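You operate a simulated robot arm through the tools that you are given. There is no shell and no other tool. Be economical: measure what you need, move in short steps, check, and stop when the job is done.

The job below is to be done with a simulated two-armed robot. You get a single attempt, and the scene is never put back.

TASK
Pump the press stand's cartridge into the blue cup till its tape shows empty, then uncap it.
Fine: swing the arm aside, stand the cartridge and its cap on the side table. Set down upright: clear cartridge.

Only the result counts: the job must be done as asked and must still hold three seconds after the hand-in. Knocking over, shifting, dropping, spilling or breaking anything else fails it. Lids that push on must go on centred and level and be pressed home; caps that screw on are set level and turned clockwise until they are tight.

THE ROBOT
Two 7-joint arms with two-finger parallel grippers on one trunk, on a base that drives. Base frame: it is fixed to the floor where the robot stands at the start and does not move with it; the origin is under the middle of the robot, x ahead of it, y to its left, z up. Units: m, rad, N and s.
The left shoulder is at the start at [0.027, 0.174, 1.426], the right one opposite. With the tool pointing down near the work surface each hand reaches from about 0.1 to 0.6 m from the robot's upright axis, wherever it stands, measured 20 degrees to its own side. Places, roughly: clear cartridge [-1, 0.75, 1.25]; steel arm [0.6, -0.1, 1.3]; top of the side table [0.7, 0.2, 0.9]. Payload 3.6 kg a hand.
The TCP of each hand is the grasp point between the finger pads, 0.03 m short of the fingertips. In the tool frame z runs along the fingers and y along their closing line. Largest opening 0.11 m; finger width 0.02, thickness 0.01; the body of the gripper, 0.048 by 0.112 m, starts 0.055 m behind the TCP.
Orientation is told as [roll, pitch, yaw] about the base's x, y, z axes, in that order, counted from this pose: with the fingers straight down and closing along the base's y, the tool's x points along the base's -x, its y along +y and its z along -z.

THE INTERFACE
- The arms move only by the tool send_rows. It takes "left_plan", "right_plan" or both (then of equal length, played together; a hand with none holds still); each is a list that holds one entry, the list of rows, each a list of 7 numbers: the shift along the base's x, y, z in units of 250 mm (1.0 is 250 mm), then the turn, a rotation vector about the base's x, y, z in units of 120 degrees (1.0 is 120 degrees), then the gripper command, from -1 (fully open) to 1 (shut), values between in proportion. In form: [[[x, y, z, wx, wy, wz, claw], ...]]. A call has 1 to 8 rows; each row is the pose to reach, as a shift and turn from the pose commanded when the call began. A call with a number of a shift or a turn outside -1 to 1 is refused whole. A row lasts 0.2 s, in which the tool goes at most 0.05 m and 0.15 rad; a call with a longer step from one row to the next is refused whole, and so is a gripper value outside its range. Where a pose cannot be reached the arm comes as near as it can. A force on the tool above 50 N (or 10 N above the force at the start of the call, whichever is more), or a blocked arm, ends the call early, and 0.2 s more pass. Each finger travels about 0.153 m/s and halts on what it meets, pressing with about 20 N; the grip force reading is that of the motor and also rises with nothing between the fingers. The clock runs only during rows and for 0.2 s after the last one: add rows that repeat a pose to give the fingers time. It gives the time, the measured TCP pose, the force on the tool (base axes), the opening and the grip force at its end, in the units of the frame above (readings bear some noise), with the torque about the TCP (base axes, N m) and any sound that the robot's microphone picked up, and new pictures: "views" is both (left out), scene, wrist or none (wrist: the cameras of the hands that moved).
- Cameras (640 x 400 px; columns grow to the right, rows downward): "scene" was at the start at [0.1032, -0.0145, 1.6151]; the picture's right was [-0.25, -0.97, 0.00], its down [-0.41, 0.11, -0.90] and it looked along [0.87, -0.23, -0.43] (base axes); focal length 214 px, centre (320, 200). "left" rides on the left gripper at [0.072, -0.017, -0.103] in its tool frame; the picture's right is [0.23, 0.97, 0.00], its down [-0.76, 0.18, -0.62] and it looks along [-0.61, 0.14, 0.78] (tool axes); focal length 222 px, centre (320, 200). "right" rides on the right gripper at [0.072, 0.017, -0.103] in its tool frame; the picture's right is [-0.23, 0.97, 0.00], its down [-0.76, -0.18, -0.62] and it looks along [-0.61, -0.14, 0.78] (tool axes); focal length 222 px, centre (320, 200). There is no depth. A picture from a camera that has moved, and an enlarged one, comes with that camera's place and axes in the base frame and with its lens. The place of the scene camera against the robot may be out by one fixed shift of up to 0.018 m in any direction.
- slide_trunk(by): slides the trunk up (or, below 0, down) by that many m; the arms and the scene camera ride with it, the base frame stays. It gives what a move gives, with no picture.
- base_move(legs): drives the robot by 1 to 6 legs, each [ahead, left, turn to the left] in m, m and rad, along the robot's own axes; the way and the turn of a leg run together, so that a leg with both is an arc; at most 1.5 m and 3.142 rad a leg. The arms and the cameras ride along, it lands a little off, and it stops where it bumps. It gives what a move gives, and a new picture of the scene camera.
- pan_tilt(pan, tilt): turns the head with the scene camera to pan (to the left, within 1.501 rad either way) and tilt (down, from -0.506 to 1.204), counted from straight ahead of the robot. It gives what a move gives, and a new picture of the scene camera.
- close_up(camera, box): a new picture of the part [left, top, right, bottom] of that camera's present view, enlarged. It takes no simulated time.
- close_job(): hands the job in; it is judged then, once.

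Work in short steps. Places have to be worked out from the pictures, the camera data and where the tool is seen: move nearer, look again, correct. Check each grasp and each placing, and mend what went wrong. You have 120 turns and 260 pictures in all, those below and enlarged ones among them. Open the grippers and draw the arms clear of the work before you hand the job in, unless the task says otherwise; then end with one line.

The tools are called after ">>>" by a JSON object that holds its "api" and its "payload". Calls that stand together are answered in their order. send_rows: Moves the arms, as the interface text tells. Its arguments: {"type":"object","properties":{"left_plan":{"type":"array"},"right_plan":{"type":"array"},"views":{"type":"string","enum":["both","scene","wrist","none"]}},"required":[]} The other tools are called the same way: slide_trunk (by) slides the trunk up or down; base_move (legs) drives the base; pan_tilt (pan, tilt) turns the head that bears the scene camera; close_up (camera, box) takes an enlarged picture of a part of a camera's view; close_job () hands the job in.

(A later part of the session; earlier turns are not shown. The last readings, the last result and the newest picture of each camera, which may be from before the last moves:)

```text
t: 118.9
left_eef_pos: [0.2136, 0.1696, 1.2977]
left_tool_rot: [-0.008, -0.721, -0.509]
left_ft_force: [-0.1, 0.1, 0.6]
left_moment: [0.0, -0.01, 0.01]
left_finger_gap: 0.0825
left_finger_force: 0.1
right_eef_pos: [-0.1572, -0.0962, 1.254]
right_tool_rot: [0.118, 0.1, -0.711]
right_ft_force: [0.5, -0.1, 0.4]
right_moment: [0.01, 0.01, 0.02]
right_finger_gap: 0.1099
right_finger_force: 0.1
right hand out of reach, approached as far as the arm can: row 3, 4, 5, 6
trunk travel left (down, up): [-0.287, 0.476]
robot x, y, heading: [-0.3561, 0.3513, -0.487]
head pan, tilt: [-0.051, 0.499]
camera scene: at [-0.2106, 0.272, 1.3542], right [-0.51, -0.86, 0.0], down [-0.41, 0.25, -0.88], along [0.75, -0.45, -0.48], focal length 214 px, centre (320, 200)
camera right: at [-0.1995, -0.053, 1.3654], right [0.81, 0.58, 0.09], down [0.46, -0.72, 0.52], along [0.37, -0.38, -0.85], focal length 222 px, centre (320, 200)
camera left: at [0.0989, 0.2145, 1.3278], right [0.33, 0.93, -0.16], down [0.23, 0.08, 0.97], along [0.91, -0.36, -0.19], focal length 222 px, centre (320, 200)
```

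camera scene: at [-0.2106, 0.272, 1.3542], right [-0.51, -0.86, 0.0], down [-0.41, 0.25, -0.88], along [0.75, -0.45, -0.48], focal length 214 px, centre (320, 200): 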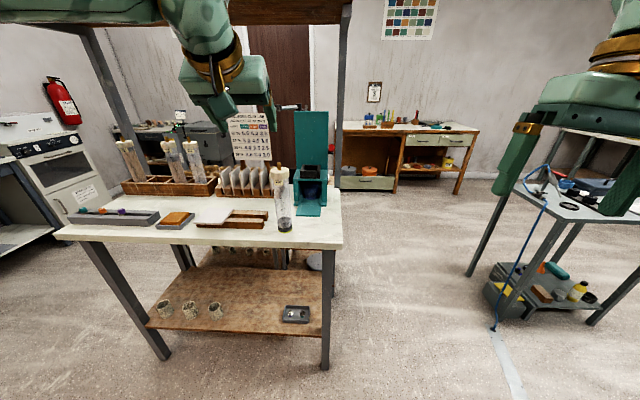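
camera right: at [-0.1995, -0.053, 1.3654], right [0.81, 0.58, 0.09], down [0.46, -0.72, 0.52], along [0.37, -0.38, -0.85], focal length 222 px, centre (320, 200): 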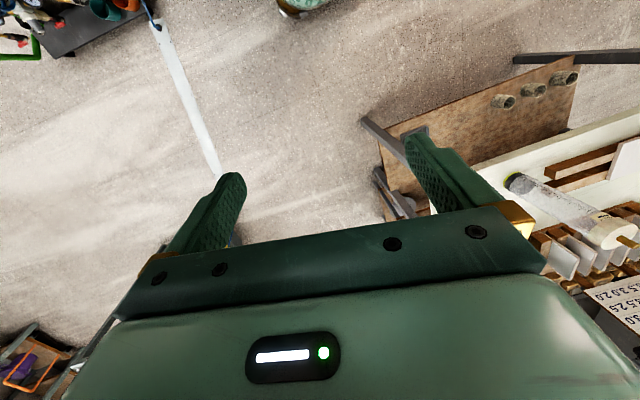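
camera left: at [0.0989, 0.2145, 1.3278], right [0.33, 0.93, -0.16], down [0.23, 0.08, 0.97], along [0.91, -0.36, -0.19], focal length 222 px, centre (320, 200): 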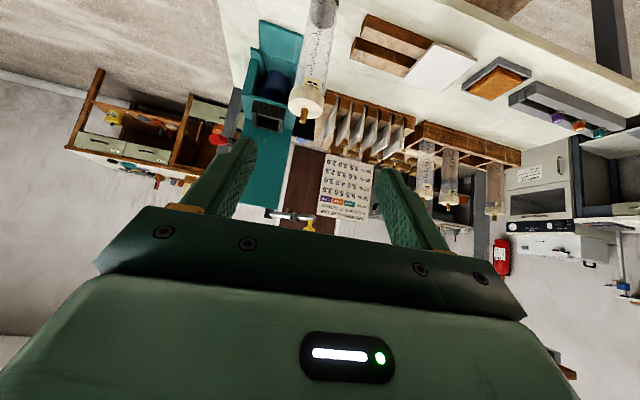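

The left hand works well pitched; cartridge axis ≈[0.387,0.054]. I retract the left hand a bit, then drive in so the cartridge is ~0.5 m ahead.

>>> {"api": "send_rows", "payload": {"left_plan": [[[-0.15, 0.08, 0.0, 0, 0, 0, -0.5], [-0.3, 0.16, 0.0, 0, 0, 0, -0.5], [-0.45, 0.26, 0.0, 0, 0, 0, -0.5]]], "views": "none"}}

>>> {"api": "base_move", "payload": {"legs": [[0, 0.07, 0], [0.28, 0, 0]]}}

>>> {"api": "send_rows", "payload": {"left_plan": [[[0, 0, 0, 0, 0, 0, -0.5]]], "views": "wrist"}}

```text
t: 119.7
left_eef_pos: [0.0963, 0.2351, 1.2995]
left_tool_rot: [-0.009, -0.724, -0.505]
left_ft_force: [1.1, 0.4, 1.1]
left_moment: [-0.02, -0.01, -0.01]
left_finger_gap: 0.0824
left_finger_force: 0.0
right_eef_pos: [-0.1589, -0.0937, 1.2559]
right_tool_rot: [0.117, 0.099, -0.713]
right_ft_force: [-0.1, -0.5, -0.2]
right_moment: [0.03, -0.03, 0.0]
right_finger_gap: 0.1098
right_finger_force: 0.0
trunk travel left (down, up): [-0.287, 0.476]
robot x, y, heading: [-0.3637, 0.3465, -0.49]
head pan, tilt: [-0.051, 0.499]
```

```text
t: 122.2
left_eef_pos: [0.3781, 0.1688, 1.2971]
left_tool_rot: [-0.009, -0.722, -0.506]
left_ft_force: [0.7, 1.2, 1.1]
left_moment: [0.01, 0.03, 0.0]
left_finger_gap: 0.0825
left_finger_force: 0.0
right_eef_pos: [0.1224, -0.1603, 1.2544]
right_tool_rot: [0.118, 0.1, -0.712]
right_ft_force: [0.5, -0.2, 0.8]
right_moment: [0.02, 0.03, 0.03]
right_finger_gap: 0.11
right_finger_force: 0.1
trunk travel left (down, up): [-0.287, 0.476]
robot x, y, heading: [-0.0779, 0.282, -0.485]
head pan, tilt: [-0.051, 0.499]
camera scene: at [0.0694, 0.2069, 1.3542], right [-0.51, -0.86, 0.0], down [-0.41, 0.25, -0.88], along [0.75, -0.45, -0.48], focal length 214 px, centre (320, 200)
```

scene: 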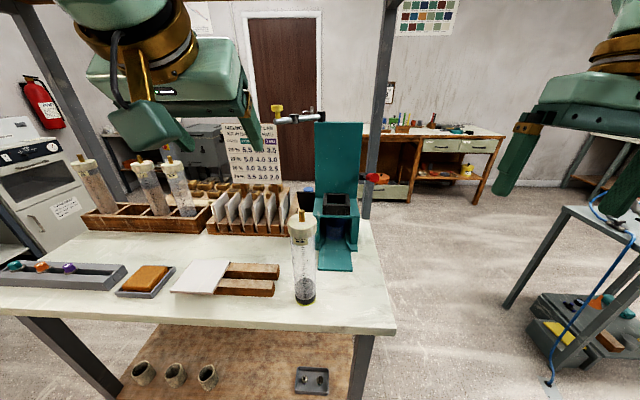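

```text
t: 122.6
left_eef_pos: [0.3778, 0.1703, 1.2986]
left_tool_rot: [-0.012, -0.722, -0.504]
left_ft_force: [-0.5, -0.6, -0.4]
left_moment: [0.0, -0.03, 0.02]
left_finger_gap: 0.0824
left_finger_force: 0.0
right_eef_pos: [0.1227, -0.1605, 1.2545]
right_tool_rot: [0.117, 0.101, -0.71]
right_ft_force: [0.3, 0.3, -0.6]
right_moment: [0.02, 0.0, -0.02]
right_finger_gap: 0.1099
right_finger_force: 0.0
trunk travel left (down, up): [-0.287, 0.476]
robot x, y, heading: [-0.0806, 0.2891, -0.489]
head pan, tilt: [-0.051, 0.499]
camera left: at [0.2622, 0.2145, 1.3282], right [0.33, 0.93, -0.16], down [0.23, 0.08, 0.97], along [0.92, -0.35, -0.19], focal length 222 px, centre (320, 200)
```

left: 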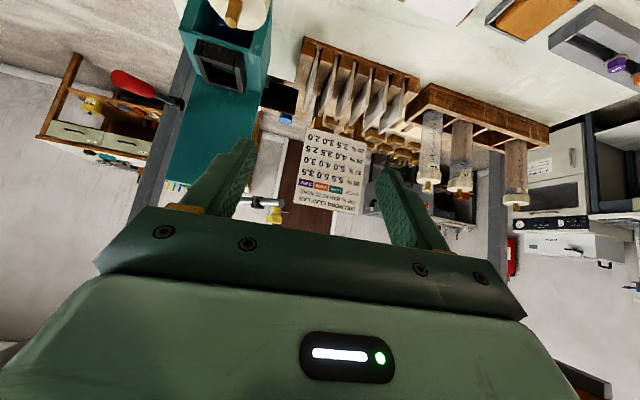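

I now pitch the left hand to ~65° from vertical and bring it behind the cartridge at mid height.

>>> {"api": "send_rows", "payload": {"left_plan": [[[-0.06, -0.03, -0.08, -0.016, -0.03, 0, -0.5], [-0.12, -0.07, -0.2, -0.032, -0.06, 0, -0.5], [-0.18, -0.12, -0.34, -0.05, -0.09, 0, -0.5], [-0.24, -0.17, -0.48, -0.066, -0.12, 0, -0.5], [-0.3, -0.22, -0.62, -0.082, -0.145, 0, -0.5], [-0.3, -0.276, -0.78, -0.096, -0.17, 0, -0.5]]], "views": "both"}}

```text
t: 124.0
left_eef_pos: [0.3021, 0.0992, 1.102]
left_tool_rot: [-0.018, -1.133, -0.498]
left_ft_force: [0.0, -0.9, -0.9]
left_moment: [0.05, 0.0, 0.0]
left_finger_gap: 0.0827
left_finger_force: 0.1
right_eef_pos: [0.1236, -0.1628, 1.2547]
right_tool_rot: [0.117, 0.1, -0.71]
right_ft_force: [0.3, -0.5, -0.2]
right_moment: [0.06, -0.02, 0.0]
right_finger_gap: 0.1102
right_finger_force: 0.0
trunk travel left (down, up): [-0.287, 0.476]
robot x, y, heading: [-0.0833, 0.2833, -0.493]
head pan, tilt: [-0.051, 0.499]
camera scene: at [0.0687, 0.2058, 1.3541], right [-0.51, -0.86, 0.0], down [-0.41, 0.25, -0.88], along [0.75, -0.45, -0.48], focal length 214 px, centre (320, 200)
camera left: at [0.1854, 0.1454, 1.0815], right [0.4, 0.89, -0.21], down [-0.12, 0.28, 0.95], along [0.91, -0.35, 0.22], focal length 222 px, centre (320, 200)
```

scene: 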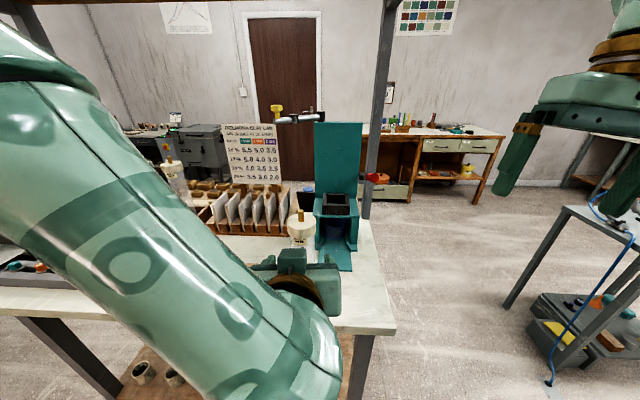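
left: 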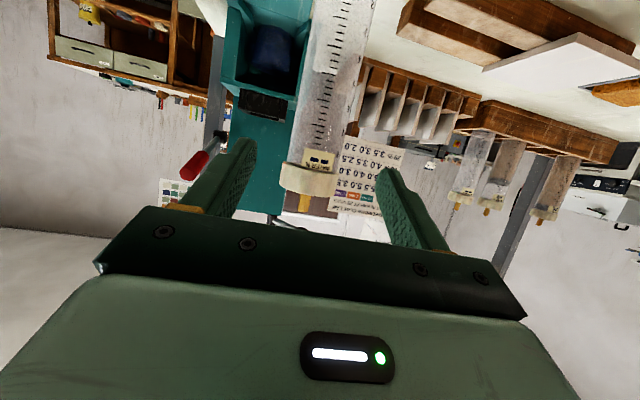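

The cap is exactly ahead between the fingers. I lower to z≈1.02 and then advance onto the tube.

>>> {"api": "send_rows", "payload": {"left_plan": [[[0, 0, -0.11, 0, 0, 0, -0.5], [0, 0, -0.22, 0, 0, 0, -0.5], [0, 0, -0.328, 0, 0, 0, -0.5], [0.12, -0.062, -0.328, 0, 0, 0, -0.5], [0.24, -0.125, -0.328, 0, 0, 0, -0.5], [0.345, -0.18, -0.328, 0, 0, 0, -0.5]]], "views": "both"}}

```text
t: 125.4
left_eef_pos: [0.3919, 0.0552, 1.0216]
left_tool_rot: [-0.016, -1.132, -0.499]
left_ft_force: [0.4, 0.1, 0.5]
left_moment: [-0.02, 0.02, 0.01]
left_finger_gap: 0.0823
left_finger_force: 0.0
right_eef_pos: [0.1229, -0.1613, 1.2548]
right_tool_rot: [0.118, 0.098, -0.711]
right_ft_force: [0.3, 0.1, 0.0]
right_moment: [0.02, 0.03, 0.0]
right_finger_gap: 0.1099
right_finger_force: 0.1
trunk travel left (down, up): [-0.287, 0.476]
robot x, y, heading: [-0.0822, 0.2807, -0.485]
head pan, tilt: [-0.051, 0.499]
camera scene: at [0.0691, 0.2072, 1.3542], right [-0.51, -0.86, 0.0], down [-0.41, 0.25, -0.88], along [0.75, -0.45, -0.48], focal length 214 px, centre (320, 200)
camera left: at [0.2742, 0.1001, 1.0006], right [0.4, 0.89, -0.21], down [-0.12, 0.28, 0.95], along [0.91, -0.35, 0.22], focal length 222 px, centre (320, 200)
```

scene: 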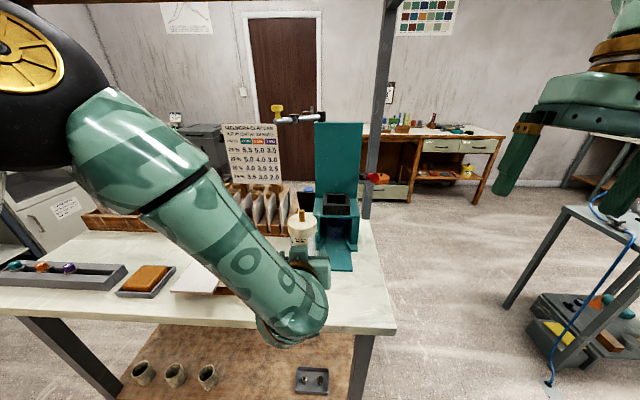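
left: 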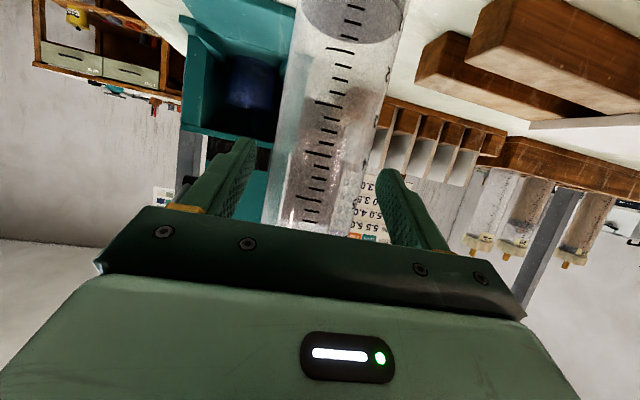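

Tube centred. I close the left gripper on it.

>>> {"api": "send_rows", "payload": {"left_plan": [[[0, 0, 0, 0, 0, 0, 0.0], [0, 0, 0, 0, 0, 0, 0.3], [0, 0, 0, 0, 0, 0, 1], [0, 0, 0, 0, 0, 0, 1]]], "right_plan": [[[0.1, 0.06, 0.1, -0.02, 0, 0.02, -1], [0.2, 0.12, 0.2, -0.04, 0, 0.04, -1], [0.3, 0.18, 0.25, -0.06, -0.03, 0.06, -1], [0.4, 0.24, 0.25, -0.06, -0.05, 0.08, -1]]], "views": "both"}}

```text
t: 126.4
left_eef_pos: [0.389, 0.0517, 1.0236]
left_tool_rot: [-0.013, -1.134, -0.503]
left_ft_force: [0.2, 1.3, 6.4]
left_moment: [0.22, -0.27, 0.09]
left_finger_gap: 0.0488
left_finger_force: 20.5
right_eef_pos: [0.2284, -0.1239, 1.2836]
right_tool_rot: [0.07, -0.06, -0.609]
right_ft_force: [-0.1, 0.7, -0.3]
right_moment: [0.06, 0.02, 0.0]
right_finger_gap: 0.1102
right_finger_force: 0.0
right hand out of reach, approached as far as the arm can: row 1, 2, 3, 4
trunk travel left (down, up): [-0.287, 0.476]
robot x, y, heading: [-0.0804, 0.2882, -0.483]
head pan, tilt: [-0.051, 0.499]
camera scene: at [0.0668, 0.2051, 1.3543], right [-0.51, -0.86, 0.0], down [-0.41, 0.25, -0.88], along [0.75, -0.45, -0.48], focal length 214 px, centre (320, 200)
camera right: at [0.1706, -0.0701, 1.3837], right [0.74, 0.67, 0.08], down [0.47, -0.6, 0.65], along [0.49, -0.45, -0.75], focal length 222 px, centre (320, 200)
camera left: at [0.2725, 0.0986, 1.0011], right [0.39, 0.89, -0.21], down [-0.12, 0.28, 0.95], along [0.91, -0.35, 0.22], focal length 222 px, centre (320, 200)
```

scene: 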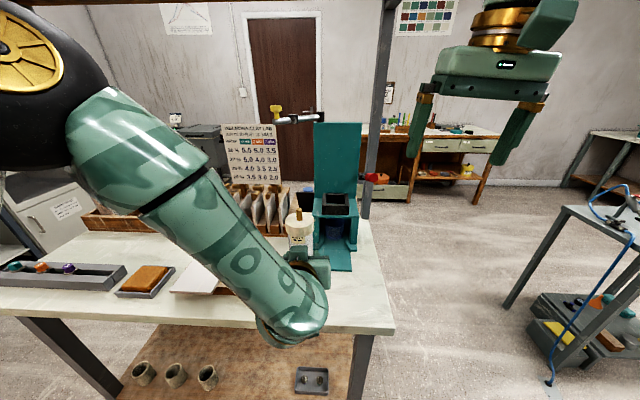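
right: 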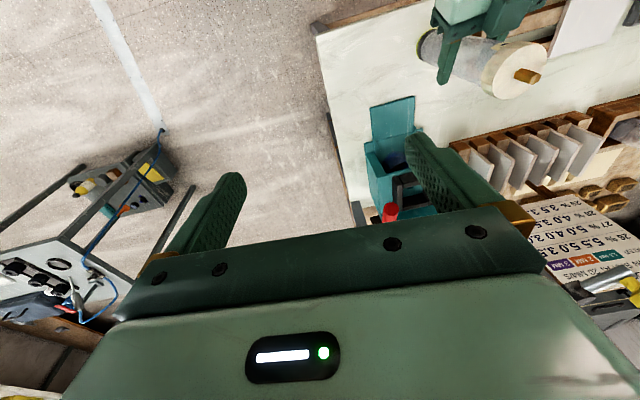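
left: 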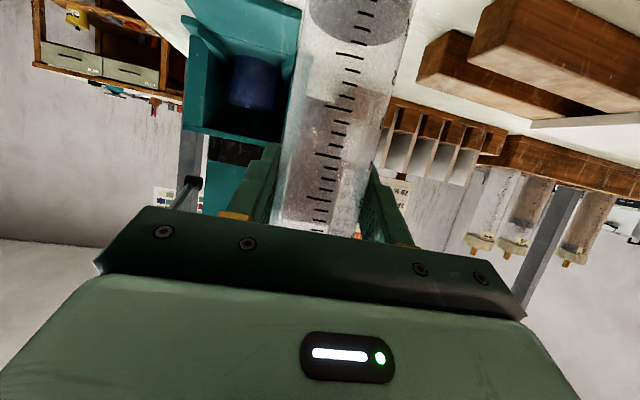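

The tube is held. I bring the open right hand above the cap, turning it clockwise beforehand so that there is range for unscrewing.

>>> {"api": "send_rows", "payload": {"right_plan": [[[0.08, 0.08, 0, 0, 0, -0.06, -1], [0.17, 0.17, -0.02, 0, 0, -0.12, -1], [0.26, 0.27, -0.05, -0.01, 0.01, -0.18, -1], [0.35, 0.38, -0.1, -0.01, 0.02, -0.24, -1], [0.44, 0.48, -0.15, -0.01, 0.02, -0.3, -1], [0.54, 0.59, -0.2, -0.02, 0.03, -0.36, -1], [0.63, 0.69, -0.25, -0.02, 0.03, -0.42, -1], [0.64, 0.7, -0.3, -0.02, 0.03, -0.42, -1]]], "views": "both"}}

```text
t: 128.2
left_eef_pos: [0.3905, 0.0546, 1.0212]
left_tool_rot: [-0.018, -1.133, -0.498]
left_ft_force: [0.2, 1.1, 6.1]
left_moment: [0.03, -0.16, 0.04]
left_finger_gap: 0.0487
left_finger_force: 20.2
right_eef_pos: [0.3898, 0.0596, 1.2077]
right_tool_rot: [-0.005, -0.062, -1.486]
right_ft_force: [0.5, -0.5, 0.6]
right_moment: [0.0, -0.01, 0.0]
right_finger_gap: 0.1099
right_finger_force: 0.1
trunk travel left (down, up): [-0.287, 0.476]
robot x, y, heading: [-0.0788, 0.2857, -0.489]
head pan, tilt: [-0.051, 0.499]
camera scene: at [0.0679, 0.2073, 1.3544], right [-0.51, -0.86, 0.0], down [-0.41, 0.25, -0.88], along [0.75, -0.45, -0.48], focal length 214 px, centre (320, 200)
camera right: at [0.4006, 0.1398, 1.3067], right [0.99, -0.14, 0.01], down [-0.11, -0.73, 0.67], along [-0.09, -0.67, -0.74], focal length 222 px, centre (320, 200)
```

scene: 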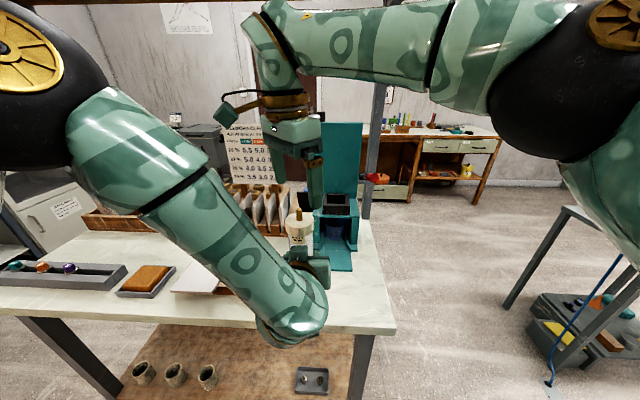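
right: 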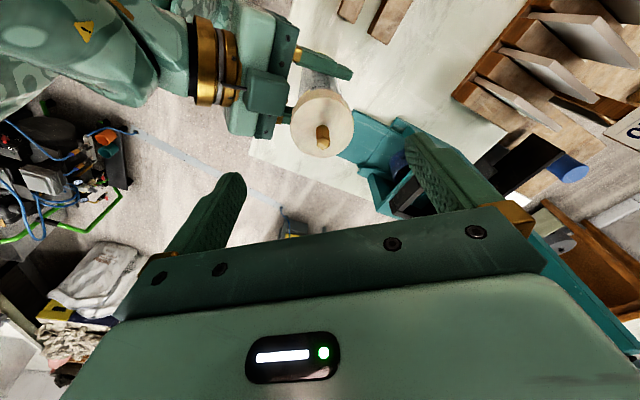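

The right hand is right above the cap ([0.392,0.058]). I level it and descend with open fingers around the cap.

>>> {"api": "send_rows", "payload": {"right_plan": [[[0.004, -0.004, -0.1, 0.015, 0, 0, -1], [0.006, -0.008, -0.2, 0.033, 0, 0, -1], [0.006, -0.01, -0.3, 0.033, 0, 0, -1], [0.006, -0.01, -0.38, 0.033, 0, 0, -1]]], "views": "both"}}

>>> {"api": "close_up", "payload": {"camera": "scene", "box": [250, 170, 370, 280]}}

```text
t: 129.2
left_eef_pos: [0.39, 0.0552, 1.0223]
left_tool_rot: [-0.017, -1.133, -0.499]
left_ft_force: [-0.6, 2.1, 4.9]
left_moment: [0.12, -0.11, 0.02]
left_finger_gap: 0.0489
left_finger_force: 19.9
right_eef_pos: [0.3887, 0.0579, 1.1145]
right_tool_rot: [0.0, 0.005, -1.485]
right_ft_force: [0.7, -0.2, 0.9]
right_moment: [-0.01, 0.0, -0.06]
right_finger_gap: 0.1101
right_finger_force: 0.0
trunk travel left (down, up): [-0.287, 0.476]
robot x, y, heading: [-0.0826, 0.2811, -0.489]
head pan, tilt: [-0.051, 0.499]
camera scene: at [0.0681, 0.2077, 1.3544], right [-0.51, -0.86, 0.0], down [-0.41, 0.24, -0.88], along [0.75, -0.45, -0.48], focal length 214 px, centre (320, 200)
camera right: at [0.4011, 0.1302, 1.2188], right [0.99, -0.14, 0.0], down [-0.11, -0.78, 0.62], along [-0.09, -0.61, -0.79], focal length 222 px, centre (320, 200)
```

scene: 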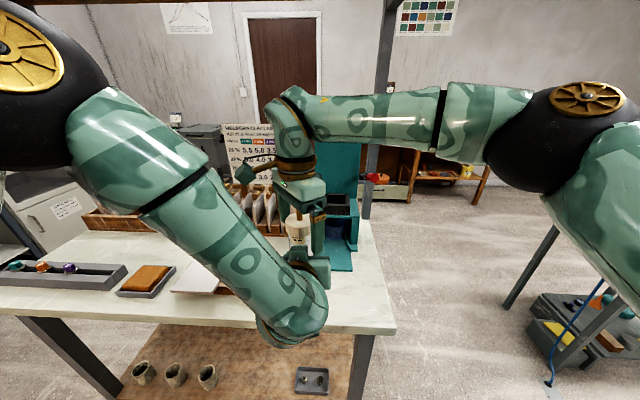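
right: 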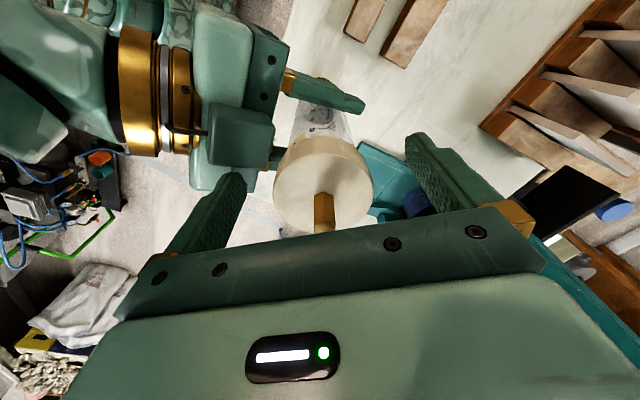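

```text
3.64 times, centred on (310, 225) of scene
camera zoom: at [0.0681, 0.2077, 1.3544], right [-0.51, -0.86, 0.0], down [-0.41, 0.24, -0.88], along [0.75, -0.45, -0.48], focal length 780 px, centre (356, 109)
```

zoom: 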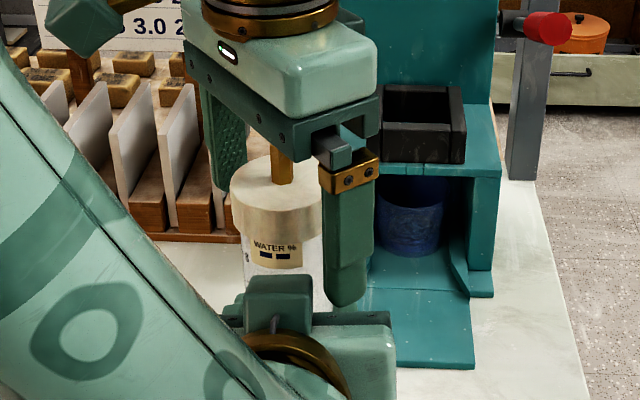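

The fingers straddle the cap nicely. I close on it and check the grip.

>>> {"api": "send_rows", "payload": {"right_plan": [[[0, 0, 0, 0, 0, 0, -0.3], [0, 0, 0, 0, 0, 0, 0.2], [0, 0, 0, 0, 0, 0, 1], [0, 0, 0, 0, 0, 0, 1]]], "views": "none"}}

>>> {"api": "close_up", "payload": {"camera": "scene", "box": [250, 170, 370, 280]}}

```text
t: 130.1
left_eef_pos: [0.3941, 0.0581, 1.0222]
left_tool_rot: [-0.021, -1.136, -0.479]
left_ft_force: [9.0, 9.2, 2.3]
left_moment: [-0.78, 0.92, -0.9]
left_finger_gap: 0.0493
left_finger_force: 19.7
right_eef_pos: [0.3888, 0.0555, 1.1155]
right_tool_rot: [-0.007, 0.001, -1.492]
right_ft_force: [-10.8, -10.6, 4.2]
right_moment: [-0.38, 0.42, 0.9]
right_finger_gap: 0.0633
right_finger_force: 19.9
trunk travel left (down, up): [-0.287, 0.476]
robot x, y, heading: [-0.082, 0.2847, -0.49]
head pan, tilt: [-0.051, 0.499]
stopped in row 4 (right hand): the force on the tool passed its limit at 51 N (the readings are from after the stop); the commanded pose is now the measured one
```

```text
3.64 times, centred on (310, 225) of scene
camera zoom: at [0.0679, 0.2073, 1.3544], right [-0.51, -0.86, 0.0], down [-0.41, 0.25, -0.88], along [0.75, -0.45, -0.48], focal length 780 px, centre (356, 109)
```

zoom: 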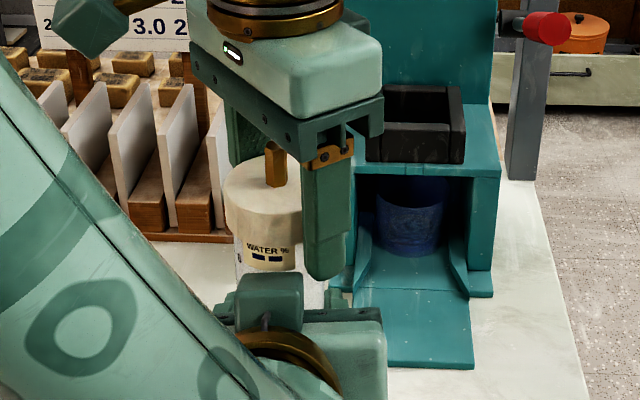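

The cap was pushed a few mm, so right and left are slightly misaligned (≈10 N each). I relax by shifting the right hand (-4, -3) mm.

>>> {"api": "send_rows", "payload": {"right_plan": [[[-0.008, -0.006, 0, 0, 0, 0, 1], [-0.016, -0.012, 0, 0, 0, 0, 1], [-0.016, -0.012, 0, 0, 0, 0, 1]]], "views": "wrist"}}

```text
t: 130.9
left_eef_pos: [0.391, 0.0567, 1.0231]
left_tool_rot: [-0.019, -1.134, -0.489]
left_ft_force: [-4.2, 5.5, 4.8]
left_moment: [-0.67, 1.01, -0.78]
left_finger_gap: 0.0497
left_finger_force: 20.0
right_eef_pos: [0.3829, 0.0517, 1.1155]
right_tool_rot: [-0.001, 0.002, -1.489]
right_ft_force: [-0.6, -8.5, 5.8]
right_moment: [-0.5, -0.16, 0.74]
right_finger_gap: 0.0581
right_finger_force: 20.0
trunk travel left (down, up): [-0.287, 0.476]
robot x, y, heading: [-0.0812, 0.2831, -0.491]
head pan, tilt: [-0.051, 0.499]
camera right: at [0.3958, 0.1258, 1.2185], right [0.99, -0.15, 0.0], down [-0.11, -0.77, 0.62], along [-0.09, -0.61, -0.78], focal length 222 px, centre (320, 200)
```

right: 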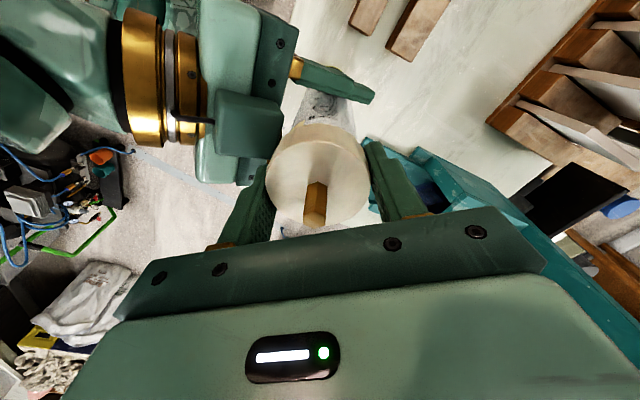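

The grip spans the cap diameter (58 mm) but is ~6 mm off-centre in y. I open, shift +6 mm in y, and close again.

>>> {"api": "send_rows", "payload": {"right_plan": [[[0, 0, 0, 0, 0, 0, -0.3], [0, 0.012, 0, 0, 0, 0, -0.3], [0.004, 0.022, 0, 0, 0, 0, -0.3], [0.004, 0.022, 0, 0, 0, 0, 0.1], [0.004, 0.022, 0, 0, 0, 0, 1], [0.004, 0.022, 0, 0, 0, 0, 1]]], "views": "wrist"}}

```text
t: 132.3
left_eef_pos: [0.3945, 0.0578, 1.0228]
left_tool_rot: [-0.02, -1.133, -0.478]
left_ft_force: [23.6, 22.7, 0.4]
left_moment: [-1.67, 1.73, -1.23]
left_finger_gap: 0.0489
left_finger_force: 20.7
right_eef_pos: [0.3853, 0.0559, 1.1146]
right_tool_rot: [-0.008, 0.002, -1.491]
right_ft_force: [-25.3, -24.4, 4.5]
right_moment: [-0.64, 0.87, 1.08]
right_finger_gap: 0.0634
right_finger_force: 19.7
trunk travel left (down, up): [-0.287, 0.476]
robot x, y, heading: [-0.0804, 0.2847, -0.485]
head pan, tilt: [-0.051, 0.499]
camera right: at [0.3981, 0.1296, 1.2177], right [0.99, -0.15, -0.01], down [-0.11, -0.77, 0.62], along [-0.1, -0.62, -0.78], focal length 222 px, centre (320, 200)
```

right: 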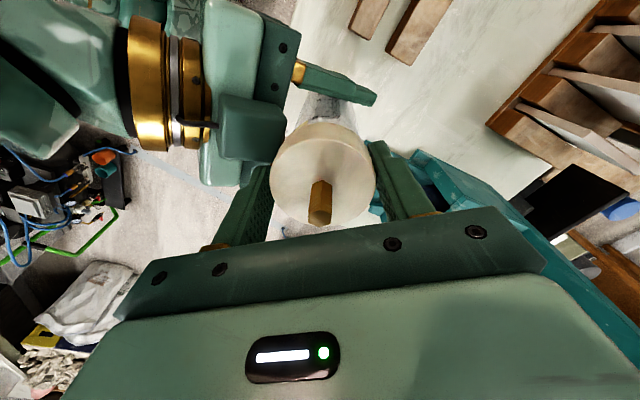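

The high reaction is the right finger touching the left hand's housing (visible at the left of the picture). I open, rise 12 mm, re-centre on the cap at [0.390,0.060] and close again.

>>> {"api": "send_rows", "payload": {"right_plan": [[[0, 0, 0, 0, 0, 0, -0.5], [0, 0, 0.024, 0, 0, 0, -0.5], [0.01, 0.01, 0.052, 0, 0, 0.04, -0.5], [0.02, 0.016, 0.052, 0, 0, 0.08, -0.5], [0.02, 0.016, 0.052, 0, 0, 0.08, 0.0], [0.02, 0.016, 0.052, 0, 0, 0.08, 1], [0.02, 0.016, 0.052, 0, 0, 0.08, 1]]], "views": "wrist"}}

>>> {"api": "close_up", "payload": {"camera": "scene", "box": [250, 170, 370, 280]}}

```text
t: 133.9
left_eef_pos: [0.394, 0.0594, 1.0231]
left_tool_rot: [-0.019, -1.133, -0.482]
left_ft_force: [17.2, 6.0, -5.6]
left_moment: [-0.25, 0.44, -0.15]
left_finger_gap: 0.049
left_finger_force: 20.1
right_eef_pos: [0.3912, 0.0616, 1.1274]
right_tool_rot: [-0.008, 0.004, -1.322]
right_ft_force: [-15.6, -5.4, 10.5]
right_moment: [-0.06, 0.95, 0.09]
right_finger_gap: 0.0554
right_finger_force: 20.4
trunk travel left (down, up): [-0.287, 0.476]
robot x, y, heading: [-0.08, 0.2892, -0.487]
head pan, tilt: [-0.051, 0.499]
camera right: at [0.3921, 0.1353, 1.2306], right [1.0, 0.02, -0.01], down [0.02, -0.78, 0.62], along [0.01, -0.62, -0.78], focal length 222 px, centre (320, 200)
```

right: 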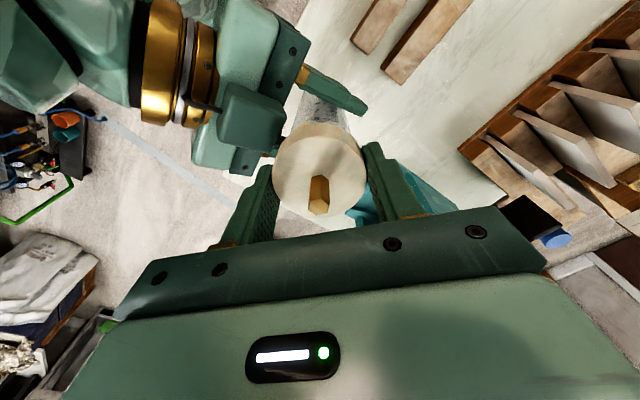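

```text
3.64 times, centred on (310, 225) of scene
camera zoom: at [0.0686, 0.2076, 1.3543], right [-0.51, -0.86, 0.0], down [-0.41, 0.24, -0.88], along [0.75, -0.45, -0.48], focal length 780 px, centre (356, 109)
```

zoom: 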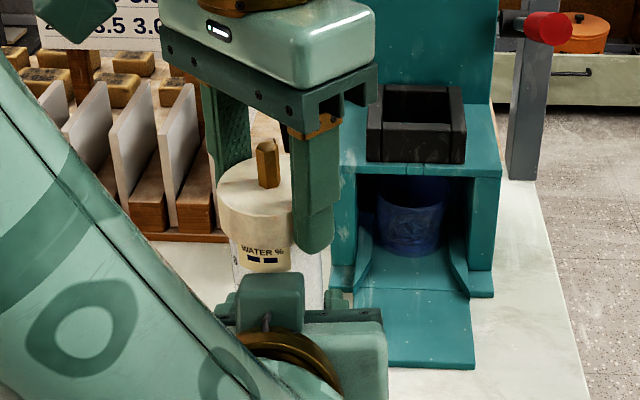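

The cap is now properly gripped (55 mm). I relieve the residual side force and start turning counter-clockwise.

>>> {"api": "send_rows", "payload": {"right_plan": [[[-0.01, -0.004, -0.004, 0, 0, 0, 1], [-0.014, -0.004, -0.004, 0, 0, 0.05, 1], [-0.014, -0.004, -0.004, 0, 0, 0.11, 1], [-0.014, -0.004, -0.004, 0, 0, 0.17, 1], [-0.014, -0.004, -0.004, 0, 0, 0.23, 1]]], "views": "wrist"}}

>>> {"api": "close_up", "payload": {"camera": "scene", "box": [250, 170, 370, 280]}}

```text
t: 135.1
left_eef_pos: [0.3921, 0.0566, 1.0228]
left_tool_rot: [-0.018, -1.134, -0.486]
left_ft_force: [-15.5, 2.9, 0.0]
left_moment: [-0.06, -0.24, 0.1]
left_finger_gap: 0.0488
left_finger_force: 20.4
right_eef_pos: [0.3866, 0.0599, 1.1278]
right_tool_rot: [-0.004, 0.0, -0.836]
right_ft_force: [11.6, -4.5, 5.1]
right_moment: [-0.39, -0.64, -0.07]
right_finger_gap: 0.0553
right_finger_force: 19.9
trunk travel left (down, up): [-0.287, 0.476]
robot x, y, heading: [-0.0798, 0.285, -0.492]
head pan, tilt: [-0.051, 0.499]
camera right: at [0.353, 0.1253, 1.2304], right [0.88, 0.48, 0.0], down [0.38, -0.68, 0.62], along [0.3, -0.55, -0.78], focal length 222 px, centre (320, 200)
```

right: 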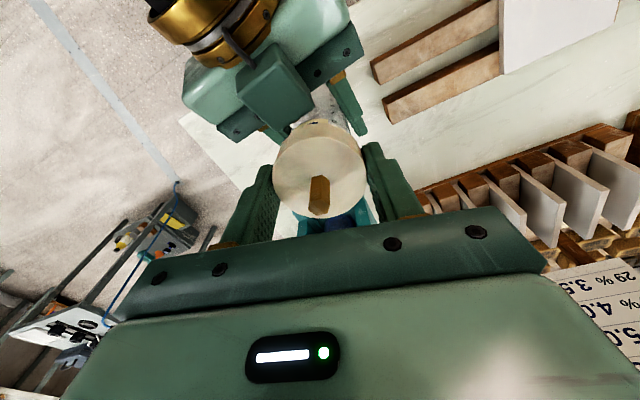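

```text
3.64 times, centred on (310, 225) of scene
camera zoom: at [0.0678, 0.2073, 1.3544], right [-0.51, -0.86, 0.0], down [-0.41, 0.25, -0.88], along [0.75, -0.45, -0.48], focal length 780 px, centre (356, 109)
```

zoom: 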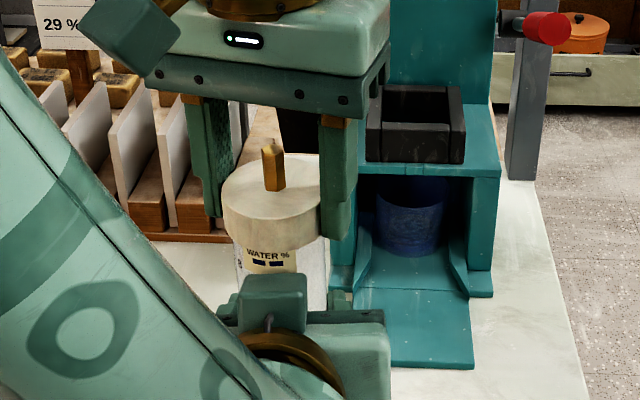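

The cap turns with the hand while the tube's label stays put. I continue to the end of the wrist's range.

>>> {"api": "send_rows", "payload": {"right_plan": [[[0.006, -0.004, 0.004, 0, 0, 0.06, 1], [0.009, -0.004, 0.006, 0, 0, 0.12, 1], [0.009, -0.004, 0.008, 0, 0, 0.18, 1], [0.009, -0.004, 0.01, 0, 0, 0.24, 1], [0.009, -0.004, 0.01, 0, 0, 0.29, 1]]], "views": "none"}}

>>> {"api": "close_up", "payload": {"camera": "scene", "box": [250, 170, 370, 280]}}

```text
t: 136.3
left_eef_pos: [0.3945, 0.0565, 1.0223]
left_tool_rot: [-0.022, -1.134, -0.481]
left_ft_force: [3.9, -2.4, 2.0]
left_moment: [0.44, 0.15, -0.04]
left_finger_gap: 0.0488
left_finger_force: 19.8
right_eef_pos: [0.3901, 0.0621, 1.1286]
right_tool_rot: [-0.006, 0.006, -0.23]
right_ft_force: [-4.2, 1.4, -3.2]
right_moment: [-0.31, 0.36, -0.01]
right_finger_gap: 0.0555
right_finger_force: 19.3
trunk travel left (down, up): [-0.287, 0.476]
robot x, y, heading: [-0.0791, 0.2878, -0.484]
head pan, tilt: [-0.051, 0.499]
```

```text
3.64 times, centred on (310, 225) of scene
camera zoom: at [0.0688, 0.2073, 1.3542], right [-0.51, -0.86, 0.0], down [-0.41, 0.25, -0.88], along [0.75, -0.45, -0.48], focal length 780 px, centre (356, 109)
```

zoom: 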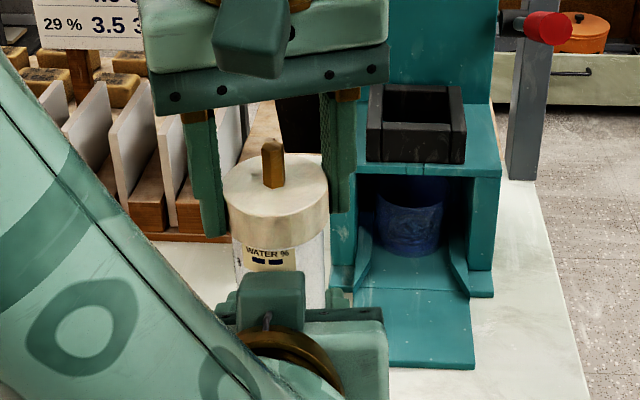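

About 63° so far. I open, turn back, and re-grip for another stroke.

>>> {"api": "send_rows", "payload": {"right_plan": [[[0, 0, 0, 0, 0, 0, -0.55], [0, 0, 0, 0, 0, -0.06, -0.55], [0, 0, 0, 0, 0, -0.13, -0.55], [0, 0, 0, 0, 0, -0.2, -0.55], [0, 0, 0, 0, 0, -0.27, -0.55], [0, 0, 0, 0, 0, -0.34, -0.55], [0, 0, 0, 0, 0, -0.41, -0.55], [0, 0, 0, 0, 0, -0.48, -0.55]]], "views": "none"}}

>>> {"api": "send_rows", "payload": {"right_plan": [[[0, 0, 0, 0, 0, -0.04, -0.2], [0, 0, 0, 0, 0, -0.04, 1], [0, 0, 0, 0, 0, -0.04, 1], [0, 0, 0, 0, 0, 0.02, 1], [0, 0, 0, 0, 0, 0.09, 1], [0, 0, 0, 0, 0, 0.16, 1], [0, 0, 0.002, 0, 0, 0.23, 1], [0, 0, 0.004, 0, 0, 0.3, 1]]], "views": "none"}}

>>> {"api": "close_up", "payload": {"camera": "scene", "box": [250, 170, 370, 280]}}

```text
t: 138.1
left_eef_pos: [0.3945, 0.0569, 1.023]
left_tool_rot: [-0.017, -1.133, -0.484]
left_ft_force: [0.6, 0.6, 1.5]
left_moment: [0.14, 0.01, -0.01]
left_finger_gap: 0.0488
left_finger_force: 20.1
right_eef_pos: [0.3911, 0.0591, 1.1296]
right_tool_rot: [-0.005, 0.002, -1.241]
right_ft_force: [0.3, 0.5, -0.1]
right_moment: [0.02, 0.0, 0.01]
right_finger_gap: 0.0853
right_finger_force: 0.1
trunk travel left (down, up): [-0.287, 0.476]
robot x, y, heading: [-0.0826, 0.2845, -0.486]
head pan, tilt: [-0.051, 0.499]
```

```text
t: 139.9
left_eef_pos: [0.3931, 0.0571, 1.0214]
left_tool_rot: [-0.021, -1.132, -0.484]
left_ft_force: [-0.2, 3.2, 0.2]
left_moment: [0.15, -0.17, -0.04]
left_finger_gap: 0.0488
left_finger_force: 20.4
right_eef_pos: [0.3905, 0.0604, 1.1311]
right_tool_rot: [-0.006, 0.003, -0.607]
right_ft_force: [-0.8, -4.5, 0.2]
right_moment: [-0.42, 0.19, -0.02]
right_finger_gap: 0.0559
right_finger_force: 19.9
trunk travel left (down, up): [-0.287, 0.476]
robot x, y, heading: [-0.08, 0.2836, -0.487]
head pan, tilt: [-0.051, 0.499]
```

```text
3.64 times, centred on (310, 225) of scene
camera zoom: at [0.0686, 0.2074, 1.3543], right [-0.51, -0.86, 0.0], down [-0.41, 0.25, -0.88], along [0.75, -0.45, -0.48], focal length 780 px, centre (356, 109)
```

zoom: 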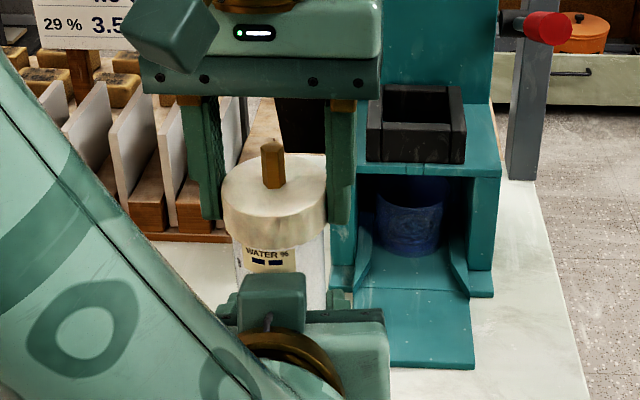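

Smooth. I continue with another re-grip cycle.

>>> {"api": "send_rows", "payload": {"right_plan": [[[0, 0, 0.002, 0, 0, 0.06, 1], [0, 0, 0.004, 0, 0, 0.12, 1], [0, 0, 0.004, 0, 0, 0.18, 1], [0, 0, 0.004, 0, 0, 0.18, -0.55], [0, 0, 0.004, 0, 0, 0.12, -0.55], [0, 0, 0.004, 0, 0, 0.05, -0.55], [0, 0, 0.004, 0, 0, -0.02, -0.55], [0, 0, 0.004, 0, 0, -0.09, -0.55]]], "views": "none"}}

>>> {"api": "send_rows", "payload": {"right_plan": [[[0, 0, 0, 0, 0, -0.07, -0.55], [0, 0, 0, 0, 0, -0.14, -0.55], [0, 0, 0, 0, 0, -0.21, -0.55], [0, 0, 0, 0, 0, -0.25, -0.2], [0, 0, 0, 0, 0, -0.25, 1], [0, 0, 0, 0, 0, -0.25, 1], [0, 0, 0, 0, 0, -0.19, 1], [0, 0, 0, 0, 0, -0.12, 1]]], "views": "none"}}

>>> {"api": "send_rows", "payload": {"right_plan": [[[0, 0, 0.002, 0, 0, 0.07, 1], [0, 0, 0.004, 0, 0, 0.14, 1], [0, 0, 0.006, 0, 0, 0.21, 1], [0, 0, 0.008, 0, 0, 0.28, 1], [0, 0, 0.008, 0, 0, 0.35, 1], [0, 0, 0.008, 0, 0, 0.39, 1]]], "views": "none"}}

>>> {"api": "close_up", "payload": {"camera": "scene", "box": [250, 170, 370, 280]}}

```text
t: 141.7
left_eef_pos: [0.3932, 0.0565, 1.022]
left_tool_rot: [-0.021, -1.131, -0.482]
left_ft_force: [-0.1, -1.2, 0.0]
left_moment: [0.0, 0.05, -0.02]
left_finger_gap: 0.0489
left_finger_force: 20.5
right_eef_pos: [0.3908, 0.0599, 1.132]
right_tool_rot: [-0.005, 0.004, -0.802]
right_ft_force: [-0.9, -0.4, -0.3]
right_moment: [-0.03, -0.02, 0.0]
right_finger_gap: 0.0854
right_finger_force: 0.1
trunk travel left (down, up): [-0.287, 0.476]
robot x, y, heading: [-0.0816, 0.2833, -0.484]
head pan, tilt: [-0.051, 0.499]
```

```text
t: 143.5
left_eef_pos: [0.3947, 0.0573, 1.0222]
left_tool_rot: [-0.019, -1.132, -0.485]
left_ft_force: [5.7, -0.3, -1.3]
left_moment: [0.2, 0.16, 0.0]
left_finger_gap: 0.0487
left_finger_force: 19.8
right_eef_pos: [0.3913, 0.0605, 1.1311]
right_tool_rot: [-0.005, 0.004, -1.049]
right_ft_force: [-5.3, 0.6, 2.4]
right_moment: [-0.11, 0.28, 0.0]
right_finger_gap: 0.0543
right_finger_force: 20.3
trunk travel left (down, up): [-0.287, 0.476]
robot x, y, heading: [-0.0795, 0.2828, -0.486]
head pan, tilt: [-0.051, 0.499]
```

```text
t: 144.9
left_eef_pos: [0.3937, 0.0569, 1.0214]
left_tool_rot: [-0.019, -1.132, -0.484]
left_ft_force: [-1.5, -3.6, 1.5]
left_moment: [0.37, -0.33, 0.0]
left_finger_gap: 0.0487
left_finger_force: 20.1
right_eef_pos: [0.3902, 0.0592, 1.1318]
right_tool_rot: [-0.005, 0.002, -0.23]
right_ft_force: [1.6, 3.2, -2.4]
right_moment: [-0.02, 0.11, 0.01]
right_finger_gap: 0.0541
right_finger_force: 20.3
trunk travel left (down, up): [-0.287, 0.476]
robot x, y, heading: [-0.0824, 0.2843, -0.49]
head pan, tilt: [-0.051, 0.499]
```

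```text
3.64 times, centred on (310, 225) of scene
camera zoom: at [0.0687, 0.2072, 1.3542], right [-0.51, -0.86, 0.0], down [-0.41, 0.25, -0.88], along [0.75, -0.45, -0.48], focal length 780 px, centre (356, 109)
```

zoom: 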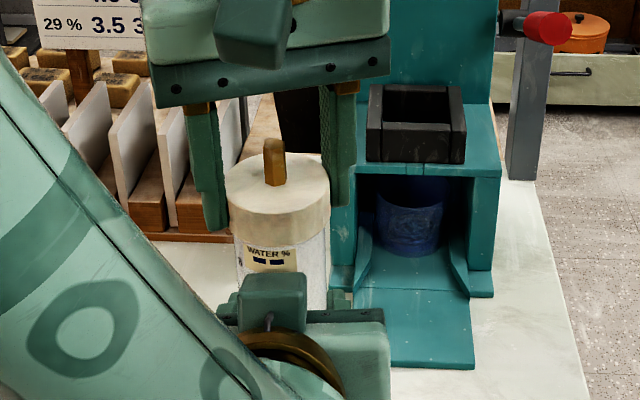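

About 190° turned, torque near zero. I try a gentle lift to test whether it is loose.

>>> {"api": "send_rows", "payload": {"right_plan": [[[0, 0, 0.012, 0, 0, 0, 1], [0, 0, 0.024, 0, 0, 0, 1], [0, 0, 0.03, 0, 0, 0, 1]]], "views": "none"}}

>>> {"api": "close_up", "payload": {"camera": "scene", "box": [250, 170, 370, 280]}}

```text
t: 145.7
left_eef_pos: [0.3951, 0.0574, 1.0237]
left_tool_rot: [-0.02, -1.134, -0.482]
left_ft_force: [-3.4, -2.8, 15.4]
left_moment: [0.27, -0.15, 0.0]
left_finger_gap: 0.0489
left_finger_force: 20.2
right_eef_pos: [0.3882, 0.0605, 1.14]
right_tool_rot: [-0.005, 0.005, -0.232]
right_ft_force: [3.3, 2.7, -17.6]
right_moment: [-0.01, -0.14, -0.01]
right_finger_gap: 0.0543
right_finger_force: 19.7
trunk travel left (down, up): [-0.287, 0.476]
robot x, y, heading: [-0.0837, 0.2839, -0.483]
head pan, tilt: [-0.051, 0.499]
```

```text
3.64 times, centred on (310, 225) of scene
camera zoom: at [0.0688, 0.2072, 1.3542], right [-0.51, -0.86, 0.0], down [-0.41, 0.25, -0.88], along [0.75, -0.45, -0.48], focal length 780 px, centre (356, 109)
```

zoom: 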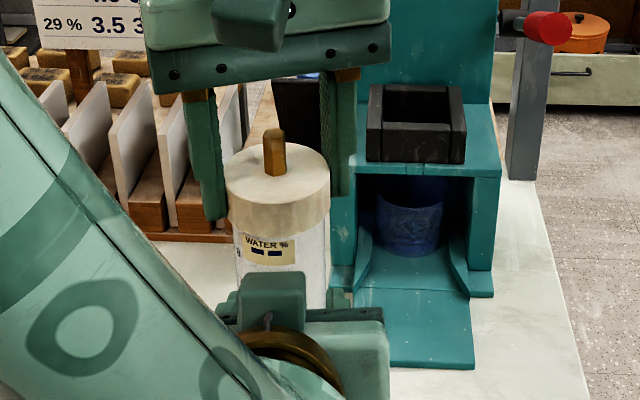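

It is still threaded (17 N pull). I lower back and make more strokes.

>>> {"api": "send_rows", "payload": {"right_plan": [[[0, 0, -0.02, 0, 0, 0, 1], [0, 0, -0.032, 0, 0, 0, 1], [0, 0, -0.032, 0, 0, 0, -0.55], [0, 0, -0.032, 0, 0, -0.06, -0.55], [0, 0, -0.032, 0, 0, -0.13, -0.55], [0, 0, -0.032, 0, 0, -0.2, -0.55], [0, 0, -0.032, 0, 0, -0.27, -0.55], [0, 0, -0.032, 0, 0, -0.34, -0.55]]], "views": "none"}}

>>> {"api": "send_rows", "payload": {"right_plan": [[[0, 0, 0, 0, 0, -0.07, -0.55], [0, 0, 0, 0, 0, -0.14, -0.55], [0, 0, 0, 0, 0, -0.18, -0.2], [0, 0, 0, 0, 0, -0.18, 1], [0, 0, 0, 0, 0, -0.18, 1], [0, 0, 0, 0, 0, -0.12, 1], [0, 0, 0, 0, 0, -0.05, 1], [0, 0, 0, 0, 0, 0.02, 1]]], "views": "none"}}

>>> {"api": "send_rows", "payload": {"right_plan": [[[0, 0, 0.002, 0, 0, 0.07, 1], [0, 0, 0.004, 0, 0, 0.14, 1], [0, 0, 0.006, 0, 0, 0.21, 1], [0, 0, 0.008, 0, 0, 0.28, 1], [0, 0, 0.008, 0, 0, 0.32, 1]]], "views": "none"}}

>>> {"api": "close_up", "payload": {"camera": "scene", "box": [250, 170, 370, 280]}}

```text
t: 147.5
left_eef_pos: [0.394, 0.0569, 1.0225]
left_tool_rot: [-0.02, -1.133, -0.484]
left_ft_force: [0.2, 0.4, -2.1]
left_moment: [-0.01, -0.02, -0.03]
left_finger_gap: 0.0487
left_finger_force: 20.2
right_eef_pos: [0.3907, 0.0599, 1.1317]
right_tool_rot: [-0.006, 0.003, -0.947]
right_ft_force: [0.5, -0.5, -0.6]
right_moment: [0.03, 0.01, -0.01]
right_finger_gap: 0.0853
right_finger_force: 0.0
trunk travel left (down, up): [-0.287, 0.476]
robot x, y, heading: [-0.0784, 0.282, -0.482]
head pan, tilt: [-0.051, 0.499]
```

```text
t: 149.3
left_eef_pos: [0.3942, 0.0554, 1.023]
left_tool_rot: [-0.02, -1.132, -0.486]
left_ft_force: [-2.0, 2.4, -3.7]
left_moment: [-0.1, -0.34, 0.0]
left_finger_gap: 0.0488
left_finger_force: 19.9
right_eef_pos: [0.3889, 0.0593, 1.1322]
right_tool_rot: [-0.005, 0.001, -0.9]
right_ft_force: [2.6, -2.1, 1.5]
right_moment: [-0.19, 0.11, -0.01]
right_finger_gap: 0.0559
right_finger_force: 19.9
trunk travel left (down, up): [-0.287, 0.476]
robot x, y, heading: [-0.0797, 0.2871, -0.484]
head pan, tilt: [-0.051, 0.499]
```

```text
t: 150.5
left_eef_pos: [0.3944, 0.0566, 1.0226]
left_tool_rot: [-0.02, -1.134, -0.482]
left_ft_force: [-3.7, 1.8, 0.7]
left_moment: [-0.01, -0.38, -0.01]
left_finger_gap: 0.0488
left_finger_force: 19.9
right_eef_pos: [0.3894, 0.0589, 1.1337]
right_tool_rot: [-0.005, 0.003, -0.229]
right_ft_force: [3.1, -2.2, -2.4]
right_moment: [-0.29, 0.05, 0.0]
right_finger_gap: 0.056
right_finger_force: 20.2
trunk travel left (down, up): [-0.287, 0.476]
robot x, y, heading: [-0.0813, 0.2831, -0.489]
head pan, tilt: [-0.051, 0.499]
```

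```text
3.64 times, centred on (310, 225) of scene
camera zoom: at [0.0687, 0.2072, 1.3543], right [-0.51, -0.86, 0.0], down [-0.41, 0.25, -0.88], along [0.75, -0.45, -0.48], focal length 780 px, centre (356, 109)
```

zoom: 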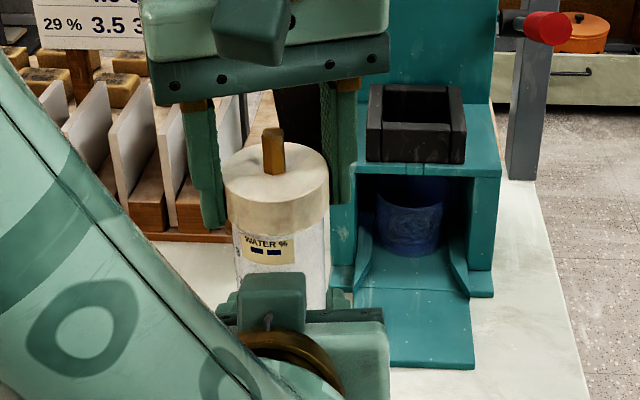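

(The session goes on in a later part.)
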